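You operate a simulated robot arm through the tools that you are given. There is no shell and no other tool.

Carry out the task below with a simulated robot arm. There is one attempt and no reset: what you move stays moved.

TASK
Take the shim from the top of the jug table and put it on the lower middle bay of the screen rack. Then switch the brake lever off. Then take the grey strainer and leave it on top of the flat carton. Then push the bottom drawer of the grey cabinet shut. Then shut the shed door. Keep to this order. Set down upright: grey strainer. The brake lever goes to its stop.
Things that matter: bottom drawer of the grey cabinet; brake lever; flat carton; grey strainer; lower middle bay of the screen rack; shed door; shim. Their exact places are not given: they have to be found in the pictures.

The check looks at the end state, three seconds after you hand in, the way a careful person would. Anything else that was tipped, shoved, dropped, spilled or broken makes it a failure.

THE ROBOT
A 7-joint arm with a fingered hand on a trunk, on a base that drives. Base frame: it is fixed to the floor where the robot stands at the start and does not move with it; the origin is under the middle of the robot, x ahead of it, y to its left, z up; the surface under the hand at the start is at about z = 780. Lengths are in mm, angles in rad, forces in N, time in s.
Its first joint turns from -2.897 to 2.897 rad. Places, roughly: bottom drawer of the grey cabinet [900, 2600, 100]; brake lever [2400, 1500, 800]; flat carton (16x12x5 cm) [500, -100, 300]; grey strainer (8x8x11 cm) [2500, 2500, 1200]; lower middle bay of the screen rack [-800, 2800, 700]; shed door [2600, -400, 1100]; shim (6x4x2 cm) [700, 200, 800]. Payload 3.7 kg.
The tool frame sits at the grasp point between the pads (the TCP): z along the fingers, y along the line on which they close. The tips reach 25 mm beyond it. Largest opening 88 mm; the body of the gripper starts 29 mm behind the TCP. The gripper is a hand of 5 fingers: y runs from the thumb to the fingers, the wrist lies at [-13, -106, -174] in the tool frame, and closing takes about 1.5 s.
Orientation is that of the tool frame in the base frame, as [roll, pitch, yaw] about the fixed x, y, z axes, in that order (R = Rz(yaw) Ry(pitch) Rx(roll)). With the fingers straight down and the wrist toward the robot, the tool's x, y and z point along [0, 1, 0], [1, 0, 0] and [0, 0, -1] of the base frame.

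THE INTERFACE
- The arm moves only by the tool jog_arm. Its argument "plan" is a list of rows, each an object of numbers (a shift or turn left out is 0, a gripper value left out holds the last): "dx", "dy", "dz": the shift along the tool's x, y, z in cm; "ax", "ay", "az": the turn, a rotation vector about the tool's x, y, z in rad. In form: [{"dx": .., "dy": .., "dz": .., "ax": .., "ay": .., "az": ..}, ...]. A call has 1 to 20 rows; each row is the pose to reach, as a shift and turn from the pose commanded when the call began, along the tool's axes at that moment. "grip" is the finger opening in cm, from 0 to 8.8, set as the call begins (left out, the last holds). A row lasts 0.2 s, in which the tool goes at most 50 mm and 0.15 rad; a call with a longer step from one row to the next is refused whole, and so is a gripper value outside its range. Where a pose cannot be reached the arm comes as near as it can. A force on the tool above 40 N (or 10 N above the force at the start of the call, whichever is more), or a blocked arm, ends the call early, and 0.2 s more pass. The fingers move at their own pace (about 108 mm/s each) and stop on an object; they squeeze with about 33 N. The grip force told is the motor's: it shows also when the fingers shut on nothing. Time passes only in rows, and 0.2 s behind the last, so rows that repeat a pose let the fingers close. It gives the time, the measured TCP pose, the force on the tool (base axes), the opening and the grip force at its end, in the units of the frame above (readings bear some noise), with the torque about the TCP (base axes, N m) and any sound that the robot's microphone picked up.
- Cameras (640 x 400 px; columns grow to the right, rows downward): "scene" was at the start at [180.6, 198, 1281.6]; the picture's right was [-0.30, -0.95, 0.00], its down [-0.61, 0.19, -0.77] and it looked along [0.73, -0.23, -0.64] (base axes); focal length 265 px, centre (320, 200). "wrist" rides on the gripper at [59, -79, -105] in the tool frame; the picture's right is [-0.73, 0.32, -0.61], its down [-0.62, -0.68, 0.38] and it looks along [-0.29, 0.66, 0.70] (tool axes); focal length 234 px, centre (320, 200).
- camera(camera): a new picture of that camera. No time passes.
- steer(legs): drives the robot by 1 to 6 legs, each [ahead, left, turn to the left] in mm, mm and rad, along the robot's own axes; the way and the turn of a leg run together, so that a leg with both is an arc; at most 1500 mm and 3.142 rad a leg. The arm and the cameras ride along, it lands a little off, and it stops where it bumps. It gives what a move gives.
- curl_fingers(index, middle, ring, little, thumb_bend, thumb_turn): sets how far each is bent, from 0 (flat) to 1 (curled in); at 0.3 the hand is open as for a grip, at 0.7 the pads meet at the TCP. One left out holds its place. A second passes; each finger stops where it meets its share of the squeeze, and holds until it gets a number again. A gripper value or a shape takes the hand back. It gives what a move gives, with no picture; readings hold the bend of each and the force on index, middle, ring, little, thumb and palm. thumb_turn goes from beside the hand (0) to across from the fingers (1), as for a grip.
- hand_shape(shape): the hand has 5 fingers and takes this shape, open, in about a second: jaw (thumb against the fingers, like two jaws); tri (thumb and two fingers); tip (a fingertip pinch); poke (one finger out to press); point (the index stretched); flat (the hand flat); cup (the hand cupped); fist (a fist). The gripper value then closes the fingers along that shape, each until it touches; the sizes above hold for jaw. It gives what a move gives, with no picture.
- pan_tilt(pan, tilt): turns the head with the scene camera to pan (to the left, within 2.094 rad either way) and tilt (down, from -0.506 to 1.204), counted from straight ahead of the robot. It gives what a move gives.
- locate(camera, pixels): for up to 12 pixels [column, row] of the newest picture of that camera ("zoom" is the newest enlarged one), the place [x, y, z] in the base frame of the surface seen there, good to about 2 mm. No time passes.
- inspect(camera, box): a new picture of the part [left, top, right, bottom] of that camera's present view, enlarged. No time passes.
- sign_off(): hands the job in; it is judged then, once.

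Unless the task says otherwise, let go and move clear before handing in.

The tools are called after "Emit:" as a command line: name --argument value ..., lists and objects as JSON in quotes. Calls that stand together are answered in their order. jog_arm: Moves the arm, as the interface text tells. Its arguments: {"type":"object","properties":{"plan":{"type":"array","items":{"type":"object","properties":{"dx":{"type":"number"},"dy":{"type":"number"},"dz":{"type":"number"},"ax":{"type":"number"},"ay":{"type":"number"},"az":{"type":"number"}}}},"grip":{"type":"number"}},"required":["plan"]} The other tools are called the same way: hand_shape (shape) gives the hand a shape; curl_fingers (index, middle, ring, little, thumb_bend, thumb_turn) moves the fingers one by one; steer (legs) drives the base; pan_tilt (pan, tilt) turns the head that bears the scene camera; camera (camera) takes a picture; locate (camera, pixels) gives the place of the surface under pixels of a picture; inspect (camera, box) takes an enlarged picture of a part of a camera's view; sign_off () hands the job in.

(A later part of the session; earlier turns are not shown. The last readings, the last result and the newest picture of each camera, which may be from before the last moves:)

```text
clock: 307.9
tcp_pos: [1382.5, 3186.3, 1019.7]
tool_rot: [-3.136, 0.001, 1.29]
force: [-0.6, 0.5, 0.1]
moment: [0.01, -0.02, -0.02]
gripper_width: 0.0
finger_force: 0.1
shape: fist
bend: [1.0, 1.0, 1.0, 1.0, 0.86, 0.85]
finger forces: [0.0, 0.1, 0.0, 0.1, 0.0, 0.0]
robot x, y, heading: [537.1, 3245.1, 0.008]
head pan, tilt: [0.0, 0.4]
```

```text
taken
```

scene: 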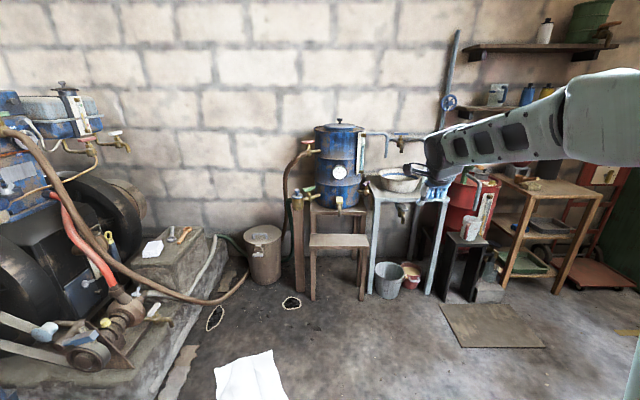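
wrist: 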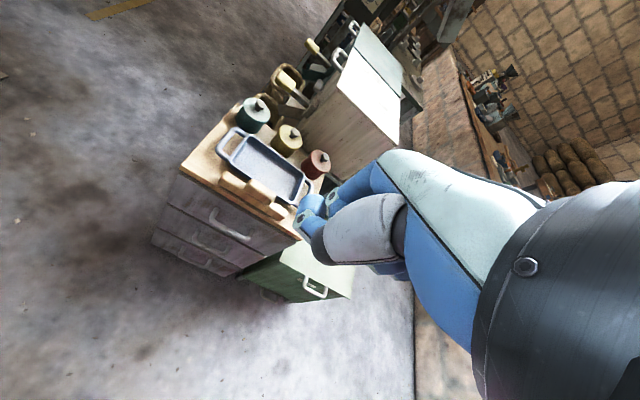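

The arm points ahead. I'll retrace the known route: right, ahead to x≈1330, turn right, and down the aisle to y≈600 to look at the door.

Emit:
steer --legs '[[0, -150, -0.008], [795, 0, 0], [0, 0, -1.571], [0, 100, 0], [1300, 0, 0], [1200, 50, 0]]'

Emit:
pan_tilt --pan 0.5 --tilt 0.2

Emit:
camera --camera "scene"

```text
clock: 329.6
tcp_pos: [1327.2, -280.2, 1020.0]
tool_rot: [-3.138, 0.0, -0.309]
force: [0.4, 0.6, 0.1]
moment: [0.0, 0.01, 0.0]
gripper_width: 0.0
finger_force: 0.1
shape: fist
bend: [1.0, 1.0, 1.0, 1.0, 0.86, 0.85]
finger forces: [0.1, 0.0, 0.0, 0.0, 0.0, 0.0]
robot x, y, heading: [1407.8, 568.7, -1.594]
head pan, tilt: [0.0, 0.4]
```

```text
clock: 330.6
tcp_pos: [1325.9, -279.9, 1018.1]
tool_rot: [-3.139, 0.0, -0.307]
force: [-0.8, 0.0, 1.2]
moment: [-0.02, 0.01, 0.01]
gripper_width: 0.0
finger_force: 0.1
shape: fist
bend: [1.0, 1.0, 1.0, 1.0, 0.86, 0.85]
finger forces: [0.0, 0.0, 0.1, 0.0, 0.0, 0.1]
robot x, y, heading: [1404.8, 564.8, -1.596]
head pan, tilt: [0.499, 0.201]
```

```text
taken
```

scene: 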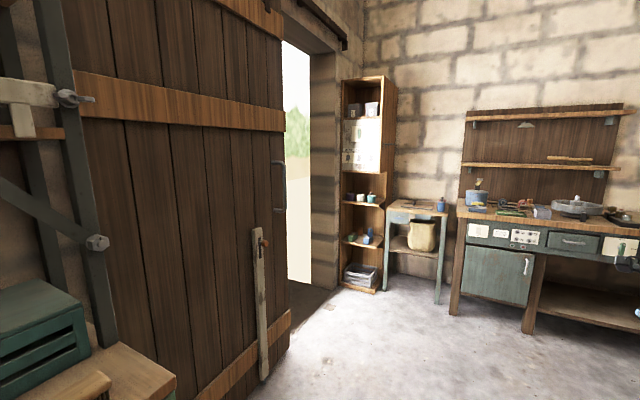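

The shed door is close: handle at (280,185), with a pale bar hanging on it at (262,300). I'll zoom and measure the door, its handle and the opening.

Emit:
inspect --camera "scene" --box '[220, 120, 380, 390]'

Emit:
locate --camera "scene" --pixels '[[280, 165], [283, 208], [287, 190], [262, 242], [265, 300], [264, 375], [288, 300], [240, 200], [325, 200], [340, 280], [95, 170], [285, 30]]'

Emit:
pan_tilt --pan 0.7 --tilt -0.35

Emit:
camera --camera "scene"

```text
1.48 times, centred on (300, 255) of scene
```

zoom: 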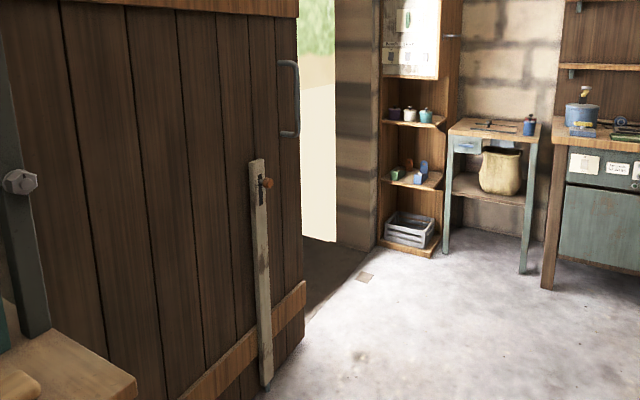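

```text
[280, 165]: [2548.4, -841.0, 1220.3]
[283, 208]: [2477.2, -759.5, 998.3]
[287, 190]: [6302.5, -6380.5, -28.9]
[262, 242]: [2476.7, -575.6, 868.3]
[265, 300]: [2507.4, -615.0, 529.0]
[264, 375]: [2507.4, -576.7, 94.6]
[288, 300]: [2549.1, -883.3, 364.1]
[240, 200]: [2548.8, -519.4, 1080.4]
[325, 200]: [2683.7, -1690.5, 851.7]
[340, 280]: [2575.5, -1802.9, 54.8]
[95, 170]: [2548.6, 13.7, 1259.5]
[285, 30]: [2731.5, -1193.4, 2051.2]
```

```text
clock: 331.5
tcp_pos: [1327.0, -279.4, 1019.0]
tool_rot: [-3.138, -0.001, -0.308]
force: [0.1, -0.5, -0.4]
moment: [-0.02, -0.03, 0.0]
gripper_width: 0.2
finger_force: 0.0
shape: fist
bend: [1.0, 1.0, 1.0, 1.0, 0.86, 0.85]
finger forces: [0.0, 0.0, 0.1, 0.1, 0.0, 0.1]
robot x, y, heading: [1408.4, 567.4, -1.591]
head pan, tilt: [0.7, -0.351]
```

```text
taken
```

scene: 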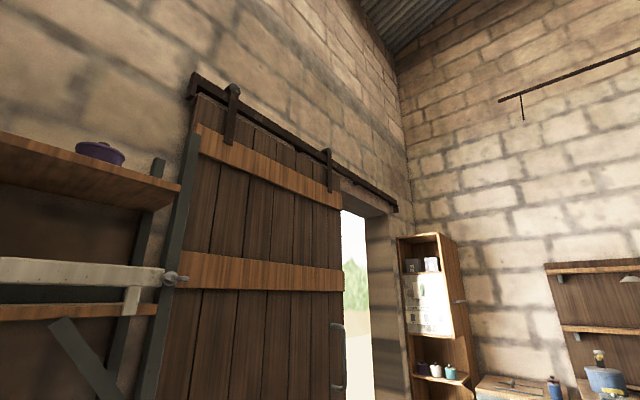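

The door's face is at x≈2548 with its right edge at y≈-885, and the doorway jamb is near y≈-1690, so it must slide about 800 mm in -y. The vertical handle stands out to x≈2477. I'll drive to (1500,-385) and turn to face the door.

Emit:
steer --legs '[[950, 90, 0], [0, 0, 1.594]]'

Emit:
pan_tilt --pan -0.4 --tilt 0.35

Emit:
camera --camera "scene"

Emit:
camera --camera "wrist"

```text
clock: 340.4
tcp_pos: [2313.1, -480.8, 1018.8]
tool_rot: [-3.138, -0.002, 1.265]
force: [-0.6, -0.3, 0.2]
moment: [0.03, -0.02, 0.03]
gripper_width: 0.1
finger_force: 0.1
shape: fist
bend: [1.0, 1.0, 1.0, 1.0, 0.86, 0.85]
finger forces: [0.1, 0.1, 0.0, 0.1, 0.0, 0.0]
robot x, y, heading: [1466.7, -406.3, -0.014]
head pan, tilt: [0.7, -0.351]
```

```text
clock: 341.8
tcp_pos: [2314.5, -480.8, 1019.1]
tool_rot: [-3.139, 0.001, 1.263]
force: [0.8, -0.1, -0.1]
moment: [-0.01, 0.01, 0.01]
gripper_width: 0.0
finger_force: 0.0
shape: fist
bend: [1.0, 1.0, 1.0, 1.0, 0.86, 0.85]
finger forces: [0.1, 0.1, 0.0, 0.0, 0.1, 0.0]
robot x, y, heading: [1471.3, -402.3, -0.02]
head pan, tilt: [-0.4, 0.351]
```

```text
taken
```

scene: 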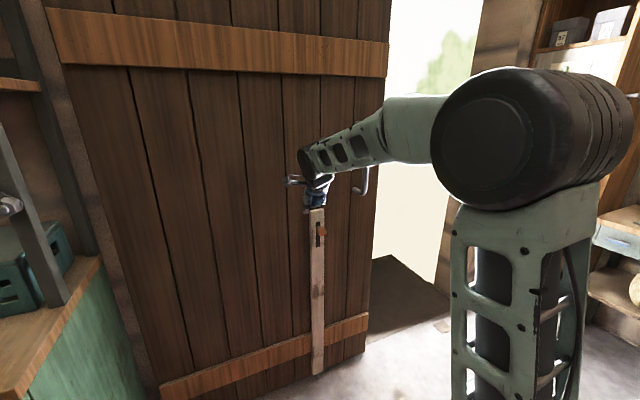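

```text
taken
```

wrist: 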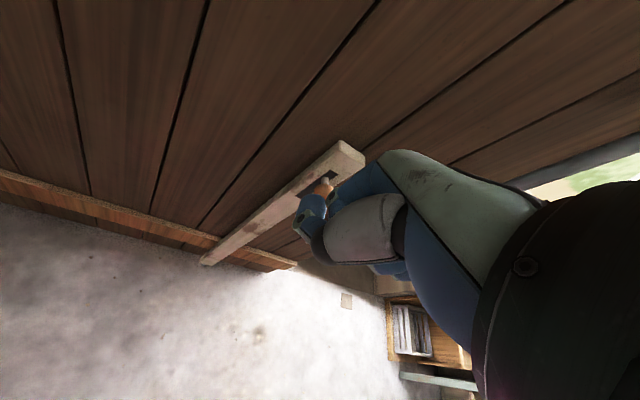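

I'll zoom in on the handle at (362,180) and on the pale slotted bar.

Emit:
inspect --camera "scene" --box '[280, 140, 400, 260]'

Emit:
locate --camera "scene" --pixels '[[366, 170], [366, 188], [352, 193], [356, 170], [318, 212], [322, 236], [318, 300], [375, 250], [400, 300], [440, 325], [318, 370], [345, 240]]'

Emit:
inspect --camera "wrist" --box '[180, 110, 420, 290]'

```text
3.33 times, centred on (340, 200) of scene
```

zoom: 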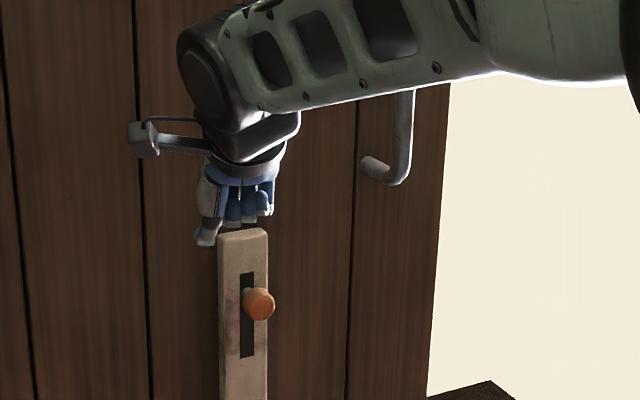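

```text
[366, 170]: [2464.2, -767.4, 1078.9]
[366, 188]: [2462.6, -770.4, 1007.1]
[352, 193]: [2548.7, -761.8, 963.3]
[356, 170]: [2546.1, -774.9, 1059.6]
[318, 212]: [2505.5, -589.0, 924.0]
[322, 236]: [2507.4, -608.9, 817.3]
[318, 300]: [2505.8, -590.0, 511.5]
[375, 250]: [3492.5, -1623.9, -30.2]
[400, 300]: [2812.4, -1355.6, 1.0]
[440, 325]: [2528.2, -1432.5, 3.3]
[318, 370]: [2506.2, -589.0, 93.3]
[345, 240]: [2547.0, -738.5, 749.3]
```

```text
2.22 times, centred on (300, 200) of wrist
```

zoom: 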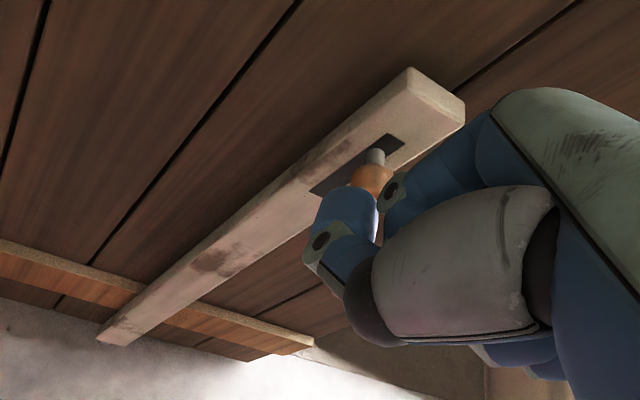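

The pale bar is a vertical slide-bolt housing with an orange knob in a slot. I'll look at its bottom end to see whether a pin engages the floor.

Emit:
inspect --camera "scene" --box '[280, 300, 380, 400]'

Emit:
pan_tilt --pan -0.4 --tilt 0.6

Emit:
camera --camera "scene"

Emit:
inspect --camera "scene" --box '[280, 220, 440, 340]'

```text
4.00 times, centred on (330, 350) of scene
```

zoom: 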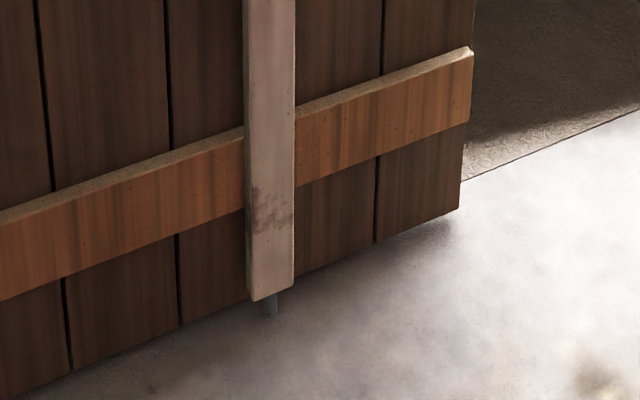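

```text
clock: 342.5
tcp_pos: [2312.7, -481.8, 1019.6]
tool_rot: [-3.137, 0.0, 1.264]
force: [0.1, -0.7, 0.5]
moment: [0.01, 0.01, -0.02]
gripper_width: 0.1
finger_force: 0.1
shape: fist
bend: [1.0, 1.0, 1.0, 1.0, 0.86, 0.85]
finger forces: [0.0, 0.0, 0.0, 0.1, 0.0, 0.1]
robot x, y, heading: [1471.2, -403.1, -0.019]
head pan, tilt: [-0.4, 0.6]
```

```text
taken
```

scene: 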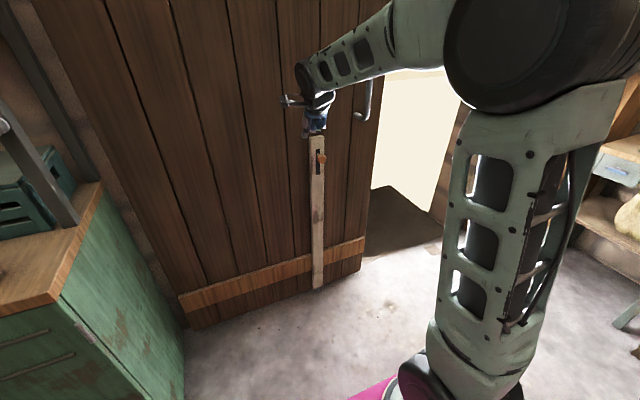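

```text
3.33 times, centred on (360, 280) of scene
```

zoom: 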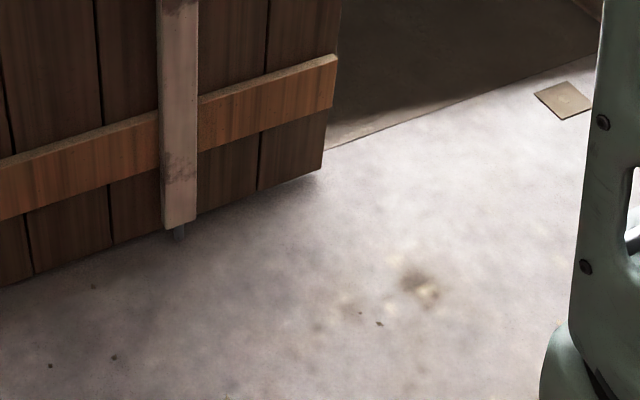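

There's a metal rod below the bar, and a floor plate near (420,250) that matches the closed position. I'll measure whether the rod reaches the floor now.

Emit:
inspect --camera "scene" --box '[295, 270, 345, 305]'

Emit:
locate --camera "zoom" --pixels '[[285, 270], [285, 290], [285, 300], [285, 310], [285, 250], [250, 240], [300, 295], [310, 330]]'

Emit:
inspect --camera "scene" --box '[295, 125, 345, 205]'

Emit:
locate --camera "scene" --pixels '[[421, 248], [430, 243], [317, 150], [317, 172], [322, 157], [318, 140], [316, 165]]'

```text
11.43 times, centred on (320, 288) of scene
```

zoom: 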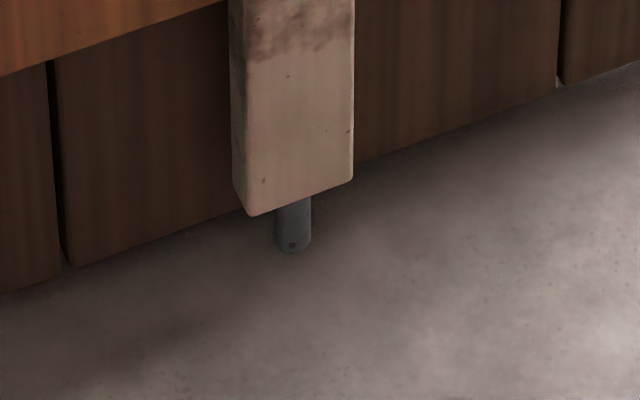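

```text
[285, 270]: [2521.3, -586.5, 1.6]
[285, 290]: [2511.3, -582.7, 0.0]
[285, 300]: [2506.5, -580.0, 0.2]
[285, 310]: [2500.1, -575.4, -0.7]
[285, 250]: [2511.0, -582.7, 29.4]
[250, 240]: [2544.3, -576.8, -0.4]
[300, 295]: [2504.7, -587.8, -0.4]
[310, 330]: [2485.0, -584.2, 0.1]
```

```text
5.00 times, centred on (320, 165) of scene
```

zoom: 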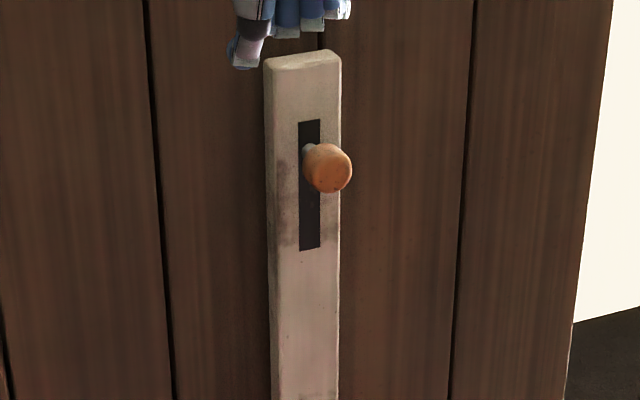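

```text
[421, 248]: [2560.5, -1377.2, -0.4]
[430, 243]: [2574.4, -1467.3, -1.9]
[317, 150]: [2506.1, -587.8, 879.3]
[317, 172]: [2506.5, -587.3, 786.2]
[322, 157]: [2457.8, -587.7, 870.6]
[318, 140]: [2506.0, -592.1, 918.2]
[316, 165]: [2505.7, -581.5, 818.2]
```

The rod ends about 29 mm above the floor, so the bolt is up and the door is free to slide. I'll raise the hand a little and check for obstacles to the right before moving alongside the handle.

Emit:
jog_arm --plan '[{"dz": -4}, {"dz": -7}, {"dz": -7}]'

Emit:
pan_tilt --pan -1.0 --tilt 0.6

Emit:
camera --camera "scene"

Emit:
locate --camera "scene" --pixels '[[400, 270], [420, 200], [380, 160], [450, 180], [500, 200], [560, 150], [600, 200], [350, 130], [620, 300], [520, 260], [340, 200], [480, 120]]'

```text
clock: 343.3
tcp_pos: [2314.1, -481.9, 1091.2]
tool_rot: [-3.138, 0.0, 1.263]
force: [-0.6, 0.5, -0.2]
moment: [0.0, 0.0, 0.01]
gripper_width: 0.0
finger_force: 0.1
shape: fist
bend: [1.0, 1.0, 1.0, 1.0, 0.86, 0.85]
finger forces: [0.0, 0.0, 0.0, 0.0, 0.1, 0.1]
robot x, y, heading: [1469.3, -402.7, -0.021]
head pan, tilt: [-0.4, 0.6]
```

```text
clock: 344.3
tcp_pos: [2314.7, -482.4, 1091.1]
tool_rot: [-3.138, 0.002, 1.265]
force: [0.0, 0.3, -0.1]
moment: [0.0, -0.05, 0.01]
gripper_width: 0.0
finger_force: 0.1
shape: fist
bend: [1.0, 1.0, 1.0, 1.0, 0.86, 0.85]
finger forces: [0.0, 0.0, 0.1, 0.0, 0.0, 0.0]
robot x, y, heading: [1465.0, -399.9, -0.017]
head pan, tilt: [-1.0, 0.6]
```

```text
taken
```

scene: 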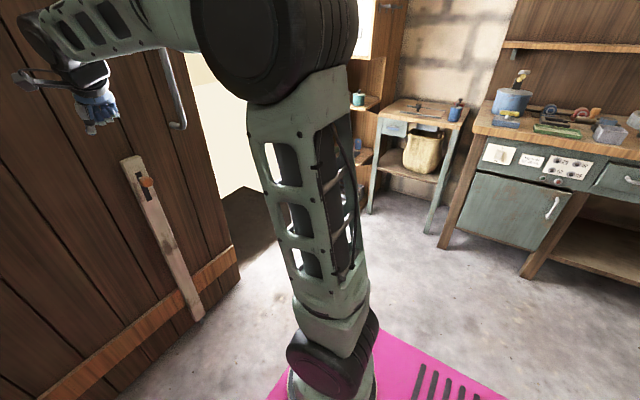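

```text
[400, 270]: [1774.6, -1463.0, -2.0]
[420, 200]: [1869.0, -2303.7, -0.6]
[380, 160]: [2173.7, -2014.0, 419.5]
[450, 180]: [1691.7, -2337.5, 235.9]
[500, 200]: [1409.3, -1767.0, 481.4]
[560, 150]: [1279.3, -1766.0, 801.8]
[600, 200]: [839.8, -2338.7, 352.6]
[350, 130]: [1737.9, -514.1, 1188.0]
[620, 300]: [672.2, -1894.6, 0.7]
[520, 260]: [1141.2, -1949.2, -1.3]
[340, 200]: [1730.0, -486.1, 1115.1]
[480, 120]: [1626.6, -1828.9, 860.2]
```

The bench front is at y≈-1766, so I'd like the base to stop short of it. I'll shift the hand 15 cm to the right with the arm, then drive ahead 145 mm so the fist is beside the handle.

Emit:
jog_arm --plan '[{"dx": -4, "dy": 1.3}, {"dx": -8, "dy": 2.5}, {"dx": -12, "dy": 3.8}, {"dx": -14.3, "dy": 4.5}, {"dx": -14.3, "dy": 4.5}]'

Emit:
steer --legs '[[0, 0, 0.017], [145, 0, 0]]'

Emit:
pan_tilt --pan -0.5 --tilt 0.35

Emit:
camera --camera "scene"

Emit:
camera --camera "wrist"

```text
clock: 345.5
tcp_pos: [2313.9, -633.2, 1090.0]
tool_rot: [-3.138, 0.0, 1.263]
force: [-0.4, 0.9, 0.0]
moment: [-0.01, -0.03, 0.01]
gripper_width: 0.0
finger_force: 0.0
shape: fist
bend: [1.0, 1.0, 1.0, 1.0, 0.86, 0.85]
finger forces: [0.0, 0.0, 0.0, 0.0, 0.0, 0.0]
robot x, y, heading: [1466.4, -401.4, -0.024]
head pan, tilt: [-1.0, 0.6]
```

```text
clock: 347.2
tcp_pos: [2465.7, -620.1, 1089.3]
tool_rot: [-3.138, 0.001, 1.277]
force: [-0.4, -0.5, 0.8]
moment: [0.0, 0.01, 0.0]
gripper_width: 0.1
finger_force: 0.1
shape: fist
bend: [1.0, 1.0, 1.0, 1.0, 0.86, 0.85]
finger forces: [0.0, 0.0, 0.0, 0.1, 0.1, 0.0]
robot x, y, heading: [1614.7, -399.8, -0.011]
head pan, tilt: [-1.0, 0.6]
```

```text
clock: 348.2
tcp_pos: [2464.7, -621.2, 1090.0]
tool_rot: [-3.137, 0.0, 1.277]
force: [-0.3, -0.2, -0.2]
moment: [0.03, -0.01, -0.01]
gripper_width: 0.1
finger_force: 0.1
shape: fist
bend: [1.0, 1.0, 1.0, 1.0, 0.86, 0.85]
finger forces: [0.1, 0.0, 0.1, 0.0, 0.0, 0.0]
robot x, y, heading: [1616.5, -404.0, -0.012]
head pan, tilt: [-0.499, 0.351]
```

```text
taken
```

scene: 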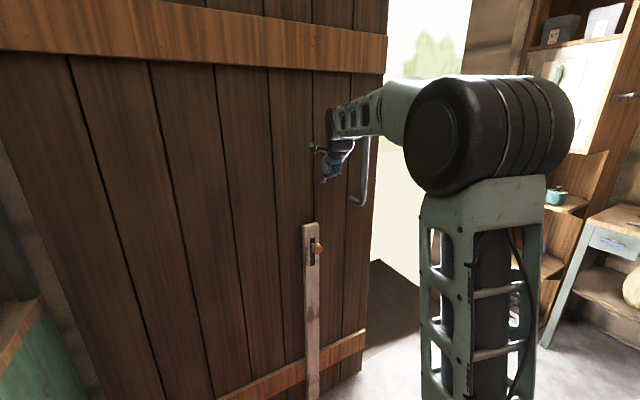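

```text
taken
```

wrist: 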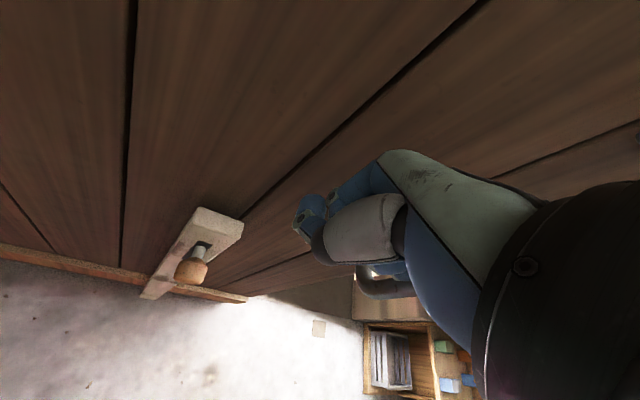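

The fist is to the left of the handle at the right height and depth. I'll strafe right 150 mm to make contact and begin sliding.

Emit:
steer --legs '[[0, -150, 0.012]]'

Emit:
camera --camera "scene"

Emit:
camera --camera "wrist"

```text
clock: 349.4
tcp_pos: [2467.8, -711.8, 1088.3]
tool_rot: [-3.132, -0.004, 1.3]
force: [-0.3, -0.1, 0.3]
moment: [0.0, -0.04, 0.01]
gripper_width: 0.0
finger_force: 0.1
shape: fist
bend: [1.0, 1.0, 1.0, 1.0, 0.86, 0.85]
finger forces: [0.0, 0.0, 0.0, 0.1, 0.1, 0.0]
robot x, y, heading: [1615.5, -511.3, 0.005]
head pan, tilt: [-0.499, 0.351]
stopped in leg 1: the force on the tool passed its limit at 56 N (the readings are from after the stop); the commanded pose is now the measured one
```

```text
taken
```

scene: 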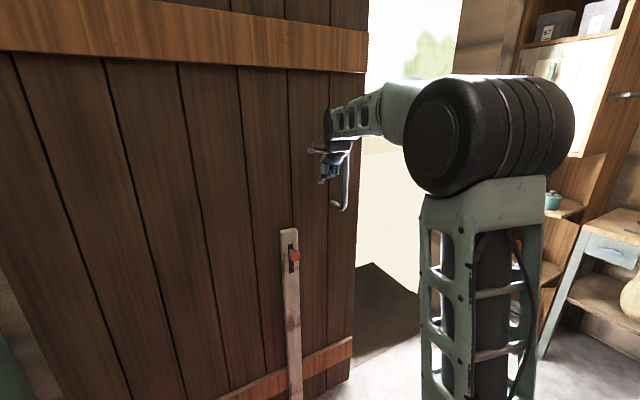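

```text
taken
```

wrist: 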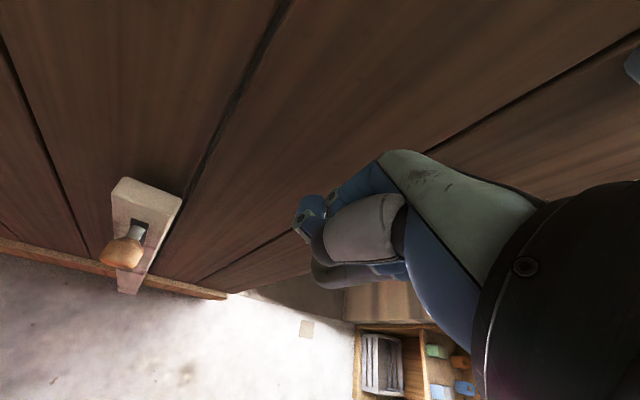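

Contact was made and the drive stopped at 56 N. I'll check whether the door has moved.

Emit:
locate --camera "scene" --pixels '[[290, 240], [292, 300], [345, 200], [346, 180], [355, 100], [352, 300]]'

Emit:
inspect --camera "scene" --box '[290, 90, 390, 230]'

```text
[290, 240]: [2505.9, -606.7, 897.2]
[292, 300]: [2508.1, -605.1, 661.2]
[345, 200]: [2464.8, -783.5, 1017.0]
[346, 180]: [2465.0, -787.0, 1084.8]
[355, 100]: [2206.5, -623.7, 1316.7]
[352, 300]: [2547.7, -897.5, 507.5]
```

```text
2.86 times, centred on (340, 160) of scene
```

zoom: 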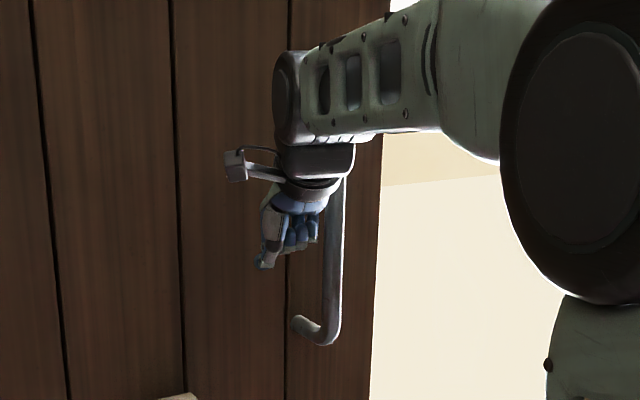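

The door moved about 18 mm (handle from -768 to -785), so it slides, but the base's speed trips the force limit. I'll push with slow arm steps and watch the force.

Emit:
jog_arm --plan '[{"dx": -0.5, "dy": 0.14}, {"dx": -1.0, "dy": 0.28}, {"dx": -1.5, "dy": 0.42}, {"dx": -2.0, "dy": 0.55}, {"dx": -2.5, "dy": 0.69}, {"dx": -3.0, "dy": 0.83}, {"dx": -3.5, "dy": 0.97}, {"dx": -4.0, "dy": 1.11}]'

Emit:
camera --camera "scene"

Emit:
locate --camera "scene" --pixels '[[288, 240], [290, 300], [343, 200], [344, 195], [350, 300]]'

```text
clock: 351.2
tcp_pos: [2467.1, -753.6, 1087.8]
tool_rot: [-3.134, -0.003, 1.299]
force: [-0.6, 2.6, 1.1]
moment: [-0.22, -0.05, 0.02]
gripper_width: 0.0
finger_force: 0.0
shape: fist
bend: [1.0, 1.0, 1.0, 1.0, 0.86, 0.85]
finger forces: [0.1, 0.0, 0.0, 3.2, 0.0, 0.0]
robot x, y, heading: [1617.2, -511.3, 0.008]
head pan, tilt: [-0.499, 0.351]
```

```text
taken
```

scene: 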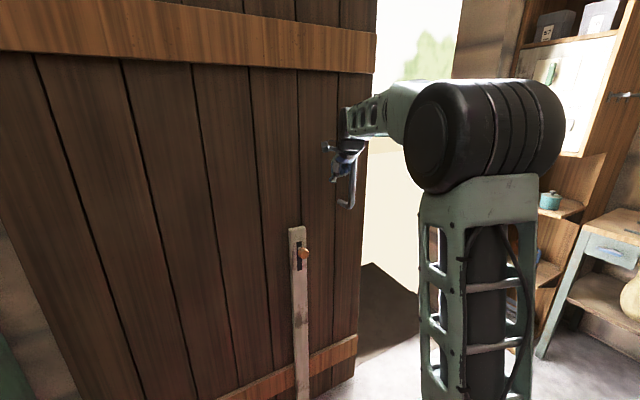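

```text
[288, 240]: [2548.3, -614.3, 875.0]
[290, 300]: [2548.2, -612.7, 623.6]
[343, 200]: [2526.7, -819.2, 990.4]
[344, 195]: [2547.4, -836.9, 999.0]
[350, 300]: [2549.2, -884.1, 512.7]
```

Slow pushing needs only about 3 N. Now that the hand is in contact, I'll try short base strafes.

Emit:
steer --legs '[[0, -80, 0]]'

Emit:
camera --camera "scene"

```text
clock: 352.0
tcp_pos: [2466.7, -759.6, 1087.5]
tool_rot: [-3.127, -0.007, 1.308]
force: [-0.3, 0.1, 0.5]
moment: [0.01, -0.01, -0.02]
gripper_width: 0.0
finger_force: 0.2
shape: fist
bend: [1.0, 1.0, 1.0, 1.0, 0.86, 0.85]
finger forces: [0.0, 0.0, 0.1, 0.1, 0.0, 0.1]
robot x, y, heading: [1615.2, -522.9, 0.006]
head pan, tilt: [-0.499, 0.351]
stopped in leg 1: the force on the tool passed its limit at 50 N (the readings are from after the stop); the commanded pose is now the measured one
```

```text
taken
```

scene: 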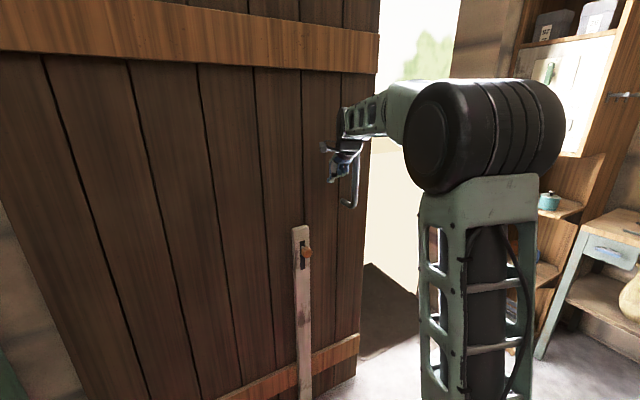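

Base acceleration against the heavy door trips the limit, so I'll push with long, gently accelerating arm strokes instead.

Emit:
jog_arm --plan '[{"dx": -0.5, "dy": 0.13}, {"dx": -1.1, "dy": 0.3}, {"dx": -1.9, "dy": 0.51}, {"dx": -2.8, "dy": 0.75}, {"dx": -3.9, "dy": 1.05}, {"dx": -5.1, "dy": 1.37}, {"dx": -6.4, "dy": 1.72}, {"dx": -7.8, "dy": 2.09}, {"dx": -9.2, "dy": 2.47}, {"dx": -10.6, "dy": 2.84}, {"dx": -12, "dy": 3.22}, {"dx": -13.4, "dy": 3.59}, {"dx": -14.8, "dy": 3.97}, {"dx": -16.2, "dy": 4.34}, {"dx": -17.6, "dy": 4.72}, {"dx": -19, "dy": 5.09}]'

Emit:
camera --camera "scene"

Emit:
camera --camera "wrist"

```text
clock: 355.4
tcp_pos: [2467.4, -958.1, 1085.1]
tool_rot: [-3.129, -0.007, 1.307]
force: [0.1, -0.5, 0.2]
moment: [0.0, -0.01, 0.01]
gripper_width: 0.0
finger_force: 0.1
shape: fist
bend: [1.0, 1.0, 1.0, 1.0, 0.86, 0.85]
finger forces: [0.1, 0.0, 0.0, 0.0, 0.0, 0.0]
robot x, y, heading: [1618.1, -524.2, 0.005]
head pan, tilt: [-0.499, 0.351]
```

```text
taken
```

scene: 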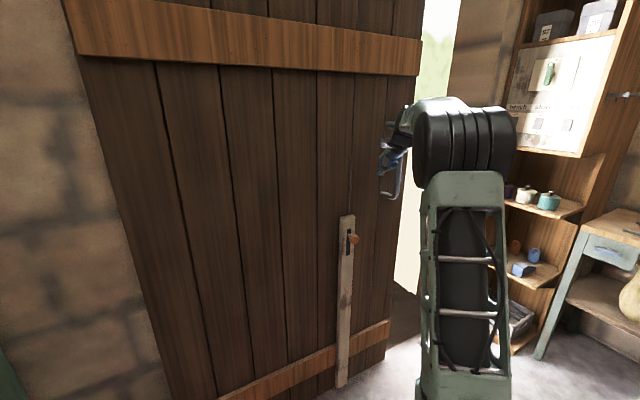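

```text
taken
```

wrist: 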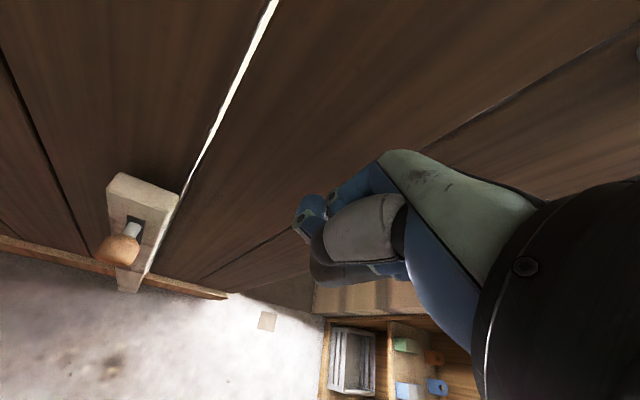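

The door slid about 200 mm with little force. I'll reset for the next stroke: swing the hand back left along the door, then strafe the base right so the hand returns beside the handle.

Emit:
locate --camera "scene" --pixels '[[345, 225], [345, 330], [392, 190], [388, 300], [440, 250], [420, 180], [150, 250]]'

Emit:
jog_arm --plan '[{"dx": 4.2, "dy": -1.1}, {"dx": 8.4, "dy": -2.2}, {"dx": 12.6, "dy": -3.4}, {"dx": 16.8, "dy": -4.5}, {"dx": 21, "dy": -5.6}, {"dx": 25.2, "dy": -6.8}, {"dx": 29.4, "dy": -7.9}, {"dx": 33.6, "dy": -9.0}, {"dx": 37.8, "dy": -10.1}, {"dx": 42, "dy": -11.3}, {"dx": 42, "dy": -11.3}]'

Emit:
steer --legs '[[0, -400, -0.005]]'

Emit:
camera --camera "scene"

```text
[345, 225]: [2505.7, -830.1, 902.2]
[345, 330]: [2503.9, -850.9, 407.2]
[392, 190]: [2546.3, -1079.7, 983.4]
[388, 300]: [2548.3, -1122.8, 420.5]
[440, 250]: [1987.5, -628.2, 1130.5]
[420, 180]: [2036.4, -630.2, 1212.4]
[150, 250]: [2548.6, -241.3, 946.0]
```

```text
clock: 357.8
tcp_pos: [2467.1, -521.3, 1093.4]
tool_rot: [-3.127, -0.009, 1.309]
force: [0.8, -0.4, 0.0]
moment: [0.0, -0.04, -0.02]
gripper_width: 0.0
finger_force: 0.1
shape: fist
bend: [1.0, 1.0, 1.0, 1.0, 0.86, 0.85]
finger forces: [0.0, 0.0, 0.1, 0.0, 0.0, 0.1]
robot x, y, heading: [1613.7, -524.2, 0.005]
head pan, tilt: [-0.499, 0.351]
```

```text
clock: 360.3
tcp_pos: [2468.0, -927.5, 1092.7]
tool_rot: [-3.127, -0.008, 1.306]
force: [0.1, 0.6, 0.1]
moment: [0.02, -0.01, 0.0]
gripper_width: 0.0
finger_force: 0.0
shape: fist
bend: [1.0, 1.0, 1.0, 1.0, 0.86, 0.85]
finger forces: [0.0, 0.0, 0.0, 0.1, 0.0, 0.1]
robot x, y, heading: [1620.6, -926.9, -0.001]
head pan, tilt: [-0.499, 0.351]
```

```text
taken
```

scene: 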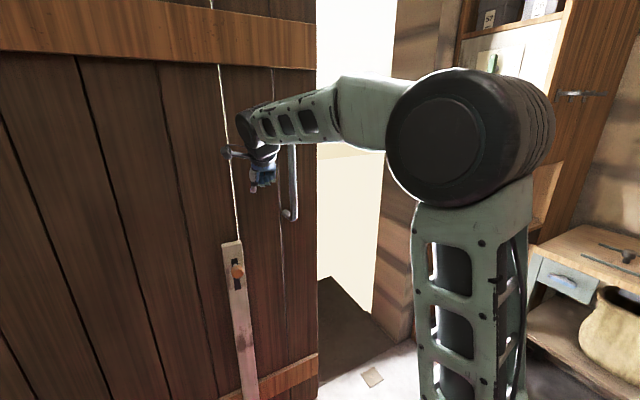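

The door has moved about 250 mm so far (bolt now at y≈-840). I'll do the next stroke, starting with gentle contact.

Emit:
jog_arm --plan '[{"dx": -1.5, "dy": 0.4}, {"dx": -2.9, "dy": 0.78}, {"dx": -3.6, "dy": 0.96}, {"dx": -4.1, "dy": 1.1}, {"dx": -4.6, "dy": 1.23}, {"dx": -5.2, "dy": 1.39}, {"dx": -6.0, "dy": 1.61}, {"dx": -7.0, "dy": 1.88}, {"dx": -8.2, "dy": 2.2}, {"dx": -9.5, "dy": 2.55}, {"dx": -10.9, "dy": 2.92}, {"dx": -12.4, "dy": 3.32}, {"dx": -13.9, "dy": 3.72}, {"dx": -15.4, "dy": 4.13}, {"dx": -16.9, "dy": 4.53}, {"dx": -18.4, "dy": 4.93}, {"dx": -19.9, "dy": 5.33}, {"dx": -21.4, "dy": 5.74}, {"dx": -22.9, "dy": 6.14}, {"dx": -24.4, "dy": 6.54}]'

Emit:
jog_arm --plan '[{"dx": -1.5, "dy": 0.4}, {"dx": -3.0, "dy": 0.8}, {"dx": -4.5, "dy": 1.2}, {"dx": -6.0, "dy": 1.6}, {"dx": -7.5, "dy": 2.0}, {"dx": -9.0, "dy": 2.4}, {"dx": -10.5, "dy": 2.8}, {"dx": -12, "dy": 3.2}, {"dx": -13.5, "dy": 3.6}, {"dx": -15, "dy": 4.0}]'

Emit:
camera --camera "scene"

```text
clock: 364.5
tcp_pos: [2467.6, -1182.0, 1090.9]
tool_rot: [-3.129, -0.005, 1.305]
force: [-0.5, 0.3, -0.7]
moment: [-0.02, 0.0, 0.0]
gripper_width: 0.2
finger_force: 0.1
shape: fist
bend: [1.0, 1.0, 1.0, 1.0, 0.86, 0.85]
finger forces: [0.0, 0.1, 0.0, 0.0, 0.0, 0.1]
robot x, y, heading: [1615.2, -932.5, 0.003]
head pan, tilt: [-0.499, 0.351]
```

```text
clock: 366.7
tcp_pos: [2466.5, -1337.7, 1088.3]
tool_rot: [-3.128, -0.01, 1.308]
force: [0.1, -0.3, -0.4]
moment: [-0.02, 0.01, 0.0]
gripper_width: 0.1
finger_force: 0.1
shape: fist
bend: [1.0, 1.0, 1.0, 1.0, 0.86, 0.85]
finger forces: [0.0, 0.0, 0.0, 0.1, 0.1, 0.1]
robot x, y, heading: [1615.1, -925.2, 0.003]
head pan, tilt: [-0.499, 0.351]
```

```text
taken
```

scene: 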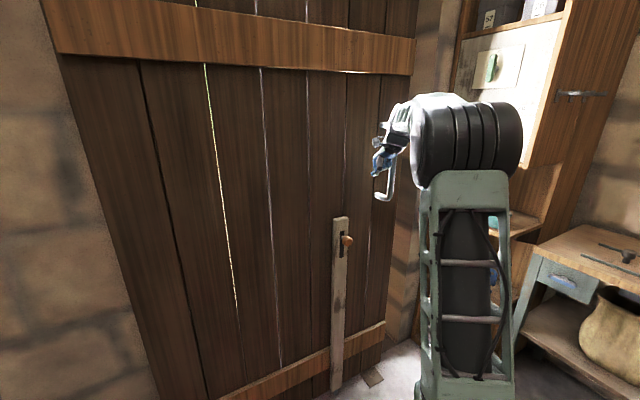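

The door is nearly shut. I'll measure the bolt and door edge positions against the jamb and the floor plate.

Emit:
locate --camera "scene" --pixels '[[340, 225], [338, 330], [372, 378], [385, 250], [390, 290], [404, 240], [395, 120], [60, 120], [110, 250], [410, 180]]'

Emit:
inspect --camera "scene" --box '[300, 190, 440, 400]'

Emit:
pan_tilt --pan 0.2 --tilt 0.3

Emit:
camera --camera "scene"

```text
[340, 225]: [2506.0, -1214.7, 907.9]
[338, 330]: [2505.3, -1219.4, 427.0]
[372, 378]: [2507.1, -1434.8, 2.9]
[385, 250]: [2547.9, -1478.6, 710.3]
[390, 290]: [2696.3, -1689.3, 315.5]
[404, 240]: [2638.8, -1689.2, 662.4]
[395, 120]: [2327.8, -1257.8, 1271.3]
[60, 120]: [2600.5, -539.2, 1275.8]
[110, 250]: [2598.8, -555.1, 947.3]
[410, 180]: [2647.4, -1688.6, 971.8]
```

```text
1.90 times, centred on (370, 295) of scene
```

zoom: 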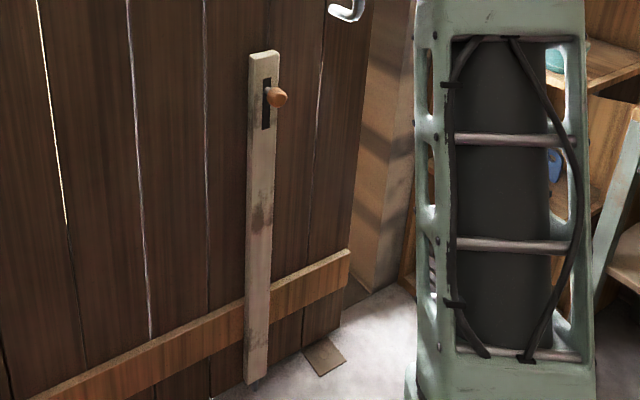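

```text
clock: 367.8
tcp_pos: [2466.0, -1334.0, 1088.2]
tool_rot: [-3.127, -0.009, 1.307]
force: [0.2, 0.5, 0.1]
moment: [0.03, -0.01, 0.02]
gripper_width: 0.0
finger_force: 0.1
shape: fist
bend: [1.0, 1.0, 1.0, 1.0, 0.86, 0.85]
finger forces: [0.0, 0.0, 0.0, 0.1, 0.1, 0.0]
robot x, y, heading: [1614.1, -930.4, 0.003]
head pan, tilt: [0.201, 0.3]
```

```text
taken
```

scene: 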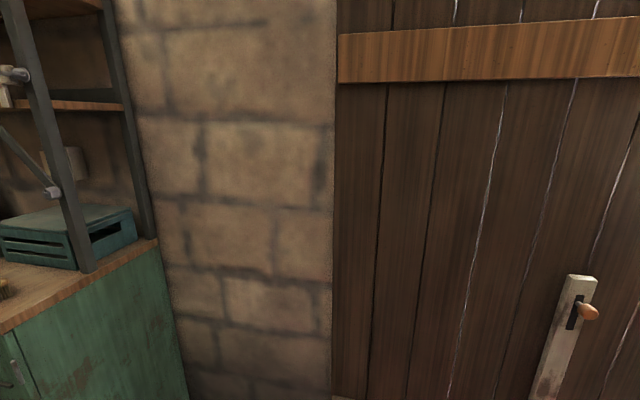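

The bolt is at y≈-1215 and its floor plate at y≈-1435, so about 220 mm remains. I'll reset the base once more and do the final stroke.

Emit:
jog_arm --plan '[{"dx": 4.3, "dy": -1.2}, {"dx": 8.7, "dy": -2.3}, {"dx": 13, "dy": -3.5}, {"dx": 17.4, "dy": -4.7}, {"dx": 21.7, "dy": -5.8}, {"dx": 26.1, "dy": -7.0}, {"dx": 29, "dy": -7.8}, {"dx": 29, "dy": -7.8}]'

Emit:
steer --legs '[[0, -280, -0.003]]'

Emit:
jog_arm --plan '[{"dx": -1.0, "dy": 0.27}, {"dx": -2.0, "dy": 0.54}, {"dx": -2.6, "dy": 0.7}, {"dx": -3.2, "dy": 0.86}, {"dx": -3.8, "dy": 1.02}, {"dx": -4.5, "dy": 1.2}, {"dx": -5.4, "dy": 1.45}, {"dx": -6.5, "dy": 1.74}, {"dx": -7.7, "dy": 2.06}, {"dx": -9.0, "dy": 2.41}, {"dx": -10.3, "dy": 2.76}, {"dx": -11.6, "dy": 3.11}, {"dx": -12.9, "dy": 3.46}, {"dx": -14.2, "dy": 3.8}]'

Emit:
pan_tilt --pan -0.35 --tilt 0.35

Emit:
camera --camera "scene"

```text
clock: 369.6
tcp_pos: [2467.1, -1032.8, 1092.1]
tool_rot: [-3.125, -0.009, 1.307]
force: [-0.3, 0.0, 0.1]
moment: [-0.03, -0.01, -0.01]
gripper_width: 0.0
finger_force: 0.1
shape: fist
bend: [1.0, 1.0, 1.0, 1.0, 0.86, 0.85]
finger forces: [0.0, 0.1, 0.1, 0.0, 0.0, 0.1]
robot x, y, heading: [1616.2, -932.9, 0.005]
head pan, tilt: [0.201, 0.3]
```

```text
clock: 371.5
tcp_pos: [2469.4, -1313.8, 1091.4]
tool_rot: [-3.129, -0.01, 1.308]
force: [0.0, 0.2, -0.1]
moment: [0.01, -0.01, -0.04]
gripper_width: 0.0
finger_force: 0.1
shape: fist
bend: [1.0, 1.0, 1.0, 1.0, 0.86, 0.85]
finger forces: [0.0, 0.0, 0.0, 0.1, 0.0, 0.0]
robot x, y, heading: [1617.6, -1208.1, 0.003]
head pan, tilt: [0.201, 0.3]
```

```text
clock: 374.5
tcp_pos: [2468.8, -1461.9, 1090.8]
tool_rot: [-3.126, -0.008, 1.307]
force: [-0.4, 0.7, -0.2]
moment: [-0.02, 0.01, -0.02]
gripper_width: 0.1
finger_force: 0.2
shape: fist
bend: [1.0, 1.0, 1.0, 1.0, 0.86, 0.85]
finger forces: [0.1, 0.0, 0.0, 0.1, 0.1, 0.0]
robot x, y, heading: [1621.6, -1212.2, 0.003]
head pan, tilt: [0.201, 0.3]
```

```text
clock: 375.5
tcp_pos: [2466.7, -1460.1, 1091.3]
tool_rot: [-3.128, -0.009, 1.307]
force: [0.1, -0.7, 1.1]
moment: [0.02, -0.01, 0.0]
gripper_width: 0.0
finger_force: 0.0
shape: fist
bend: [1.0, 1.0, 1.0, 1.0, 0.86, 0.85]
finger forces: [0.0, 0.0, 0.0, 0.1, 0.0, 0.0]
robot x, y, heading: [1618.8, -1207.8, 0.007]
head pan, tilt: [-0.351, 0.351]
```

```text
taken
```

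scene: 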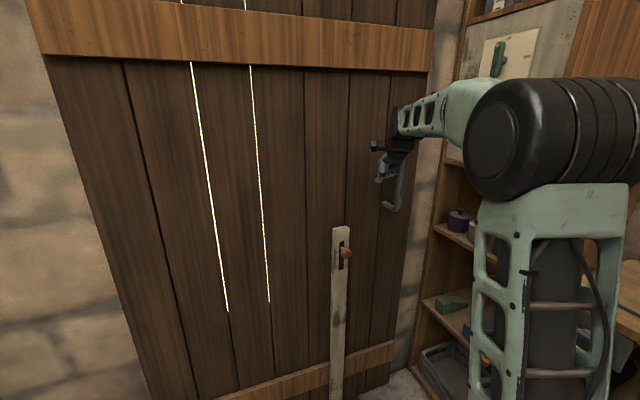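

Still sliding well. I'll locate the bolt and continue pushing slowly until the end stop gives force.

Emit:
locate --camera "scene" --pixels '[[338, 235], [338, 330], [405, 250], [400, 190], [440, 330]]'

Emit:
jog_arm --plan '[{"dx": -0.6, "dy": 0.16}, {"dx": -1.3, "dy": 0.35}, {"dx": -2.1, "dy": 0.56}, {"dx": -3.0, "dy": 0.8}, {"dx": -3.9, "dy": 1.04}, {"dx": -4.8, "dy": 1.29}, {"dx": -5.7, "dy": 1.53}, {"dx": -6.6, "dy": 1.77}, {"dx": -7.5, "dy": 2.01}, {"dx": -8.4, "dy": 2.25}, {"dx": -9.3, "dy": 2.49}, {"dx": -10.2, "dy": 2.73}, {"dx": -11.1, "dy": 2.97}]'

Emit:
camera --camera "scene"

Emit:
locate --camera "scene" --pixels '[[350, 235], [350, 330], [345, 280], [365, 280], [420, 250]]'

```text
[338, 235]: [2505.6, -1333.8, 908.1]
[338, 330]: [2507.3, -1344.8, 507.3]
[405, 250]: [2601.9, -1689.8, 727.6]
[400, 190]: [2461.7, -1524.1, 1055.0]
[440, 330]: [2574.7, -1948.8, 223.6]
```

```text
clock: 378.1
tcp_pos: [2469.0, -1555.7, 1089.2]
tool_rot: [-3.124, -0.013, 1.318]
force: [-0.4, 8.0, 1.0]
moment: [-0.45, -0.05, 0.0]
gripper_width: 0.0
finger_force: 0.1
shape: fist
bend: [1.0, 1.0, 1.0, 1.0, 0.86, 0.85]
finger forces: [0.0, 0.1, 0.1, 7.9, 0.0, 0.1]
robot x, y, heading: [1615.9, -1206.6, 0.003]
head pan, tilt: [-0.351, 0.351]
stopped in row 13: the force on the tool passed its limit at 49 N (the readings are from after the stop); the commanded pose is now the measured one
```

```text
taken
```

scene: 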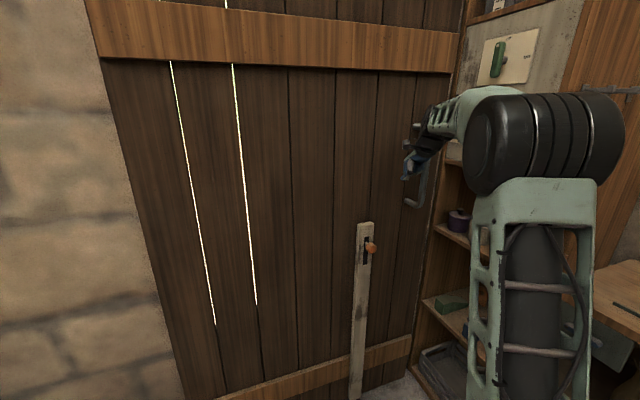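

```text
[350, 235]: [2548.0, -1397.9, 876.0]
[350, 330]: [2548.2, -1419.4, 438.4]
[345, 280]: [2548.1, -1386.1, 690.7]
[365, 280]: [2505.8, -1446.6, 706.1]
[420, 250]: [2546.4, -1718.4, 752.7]
```

The door hit its end stop (49 N) with the bolt over its floor plate (y≈-1440). I'll release contact by moving the hand left, then drive back and look.

Emit:
jog_arm --plan '[{"dx": 2, "dy": -0.5}, {"dx": 5, "dy": -1.5}, {"dx": 8, "dy": -3.0}, {"dx": 10, "dy": -5}, {"dx": 10, "dy": -8}, {"dx": 10, "dy": -8}]'

Emit:
steer --legs '[[-450, 0, 0], [0, 250, 0]]'

Emit:
pan_tilt --pan -0.2 --tilt 0.25

Emit:
camera --camera "scene"

Emit:
inspect --camera "scene" --box '[200, 230, 440, 390]'

```text
clock: 379.5
tcp_pos: [2415.1, -1441.2, 1091.5]
tool_rot: [-3.126, -0.013, 1.314]
force: [-0.1, 0.1, 0.0]
moment: [-0.03, 0.0, -0.05]
gripper_width: 0.1
finger_force: 0.1
shape: fist
bend: [1.0, 1.0, 1.0, 1.0, 0.86, 0.85]
finger forces: [0.0, 0.1, 0.0, 0.1, 0.0, 0.1]
robot x, y, heading: [1616.3, -1210.8, 0.006]
head pan, tilt: [-0.351, 0.351]
```

```text
clock: 383.6
tcp_pos: [1969.3, -1194.0, 1091.1]
tool_rot: [-3.123, -0.015, 1.314]
force: [0.6, -0.1, -0.2]
moment: [-0.01, 0.0, -0.01]
gripper_width: 0.1
finger_force: 0.0
shape: fist
bend: [1.0, 1.0, 1.0, 1.0, 0.86, 0.85]
finger forces: [0.0, 0.0, 0.0, 0.1, 0.0, 0.0]
robot x, y, heading: [1173.6, -960.7, 0.004]
head pan, tilt: [-0.351, 0.351]
```

```text
clock: 384.3
tcp_pos: [1969.8, -1194.0, 1090.2]
tool_rot: [-3.125, -0.015, 1.313]
force: [-0.2, -0.1, 0.5]
moment: [0.02, 0.0, 0.0]
gripper_width: 0.0
finger_force: 0.1
shape: fist
bend: [1.0, 1.0, 1.0, 1.0, 0.86, 0.85]
finger forces: [0.0, 0.0, 0.1, 0.0, 0.0, 0.0]
robot x, y, heading: [1174.4, -956.2, 0.004]
head pan, tilt: [-0.201, 0.25]
```

```text
taken
```

scene: 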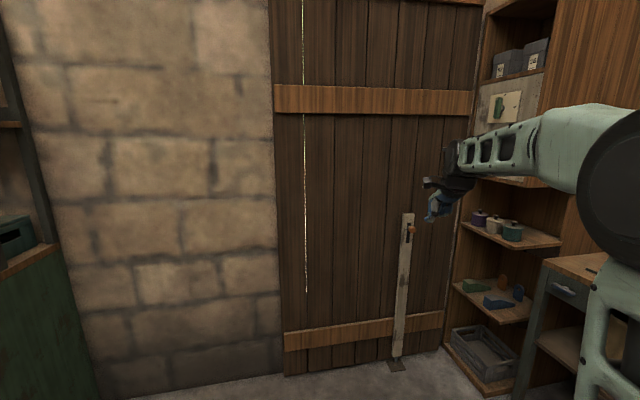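

```text
2.50 times, centred on (320, 310) of scene
```

zoom: 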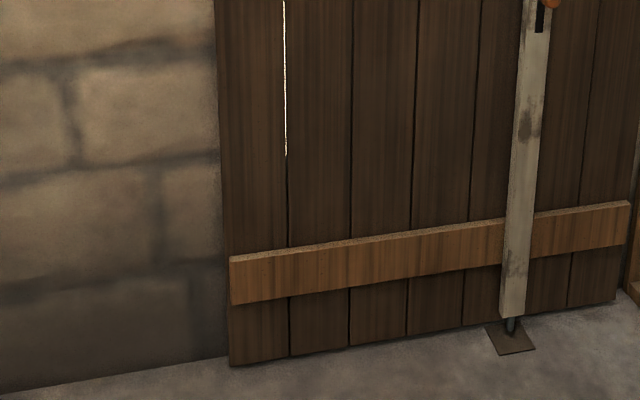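

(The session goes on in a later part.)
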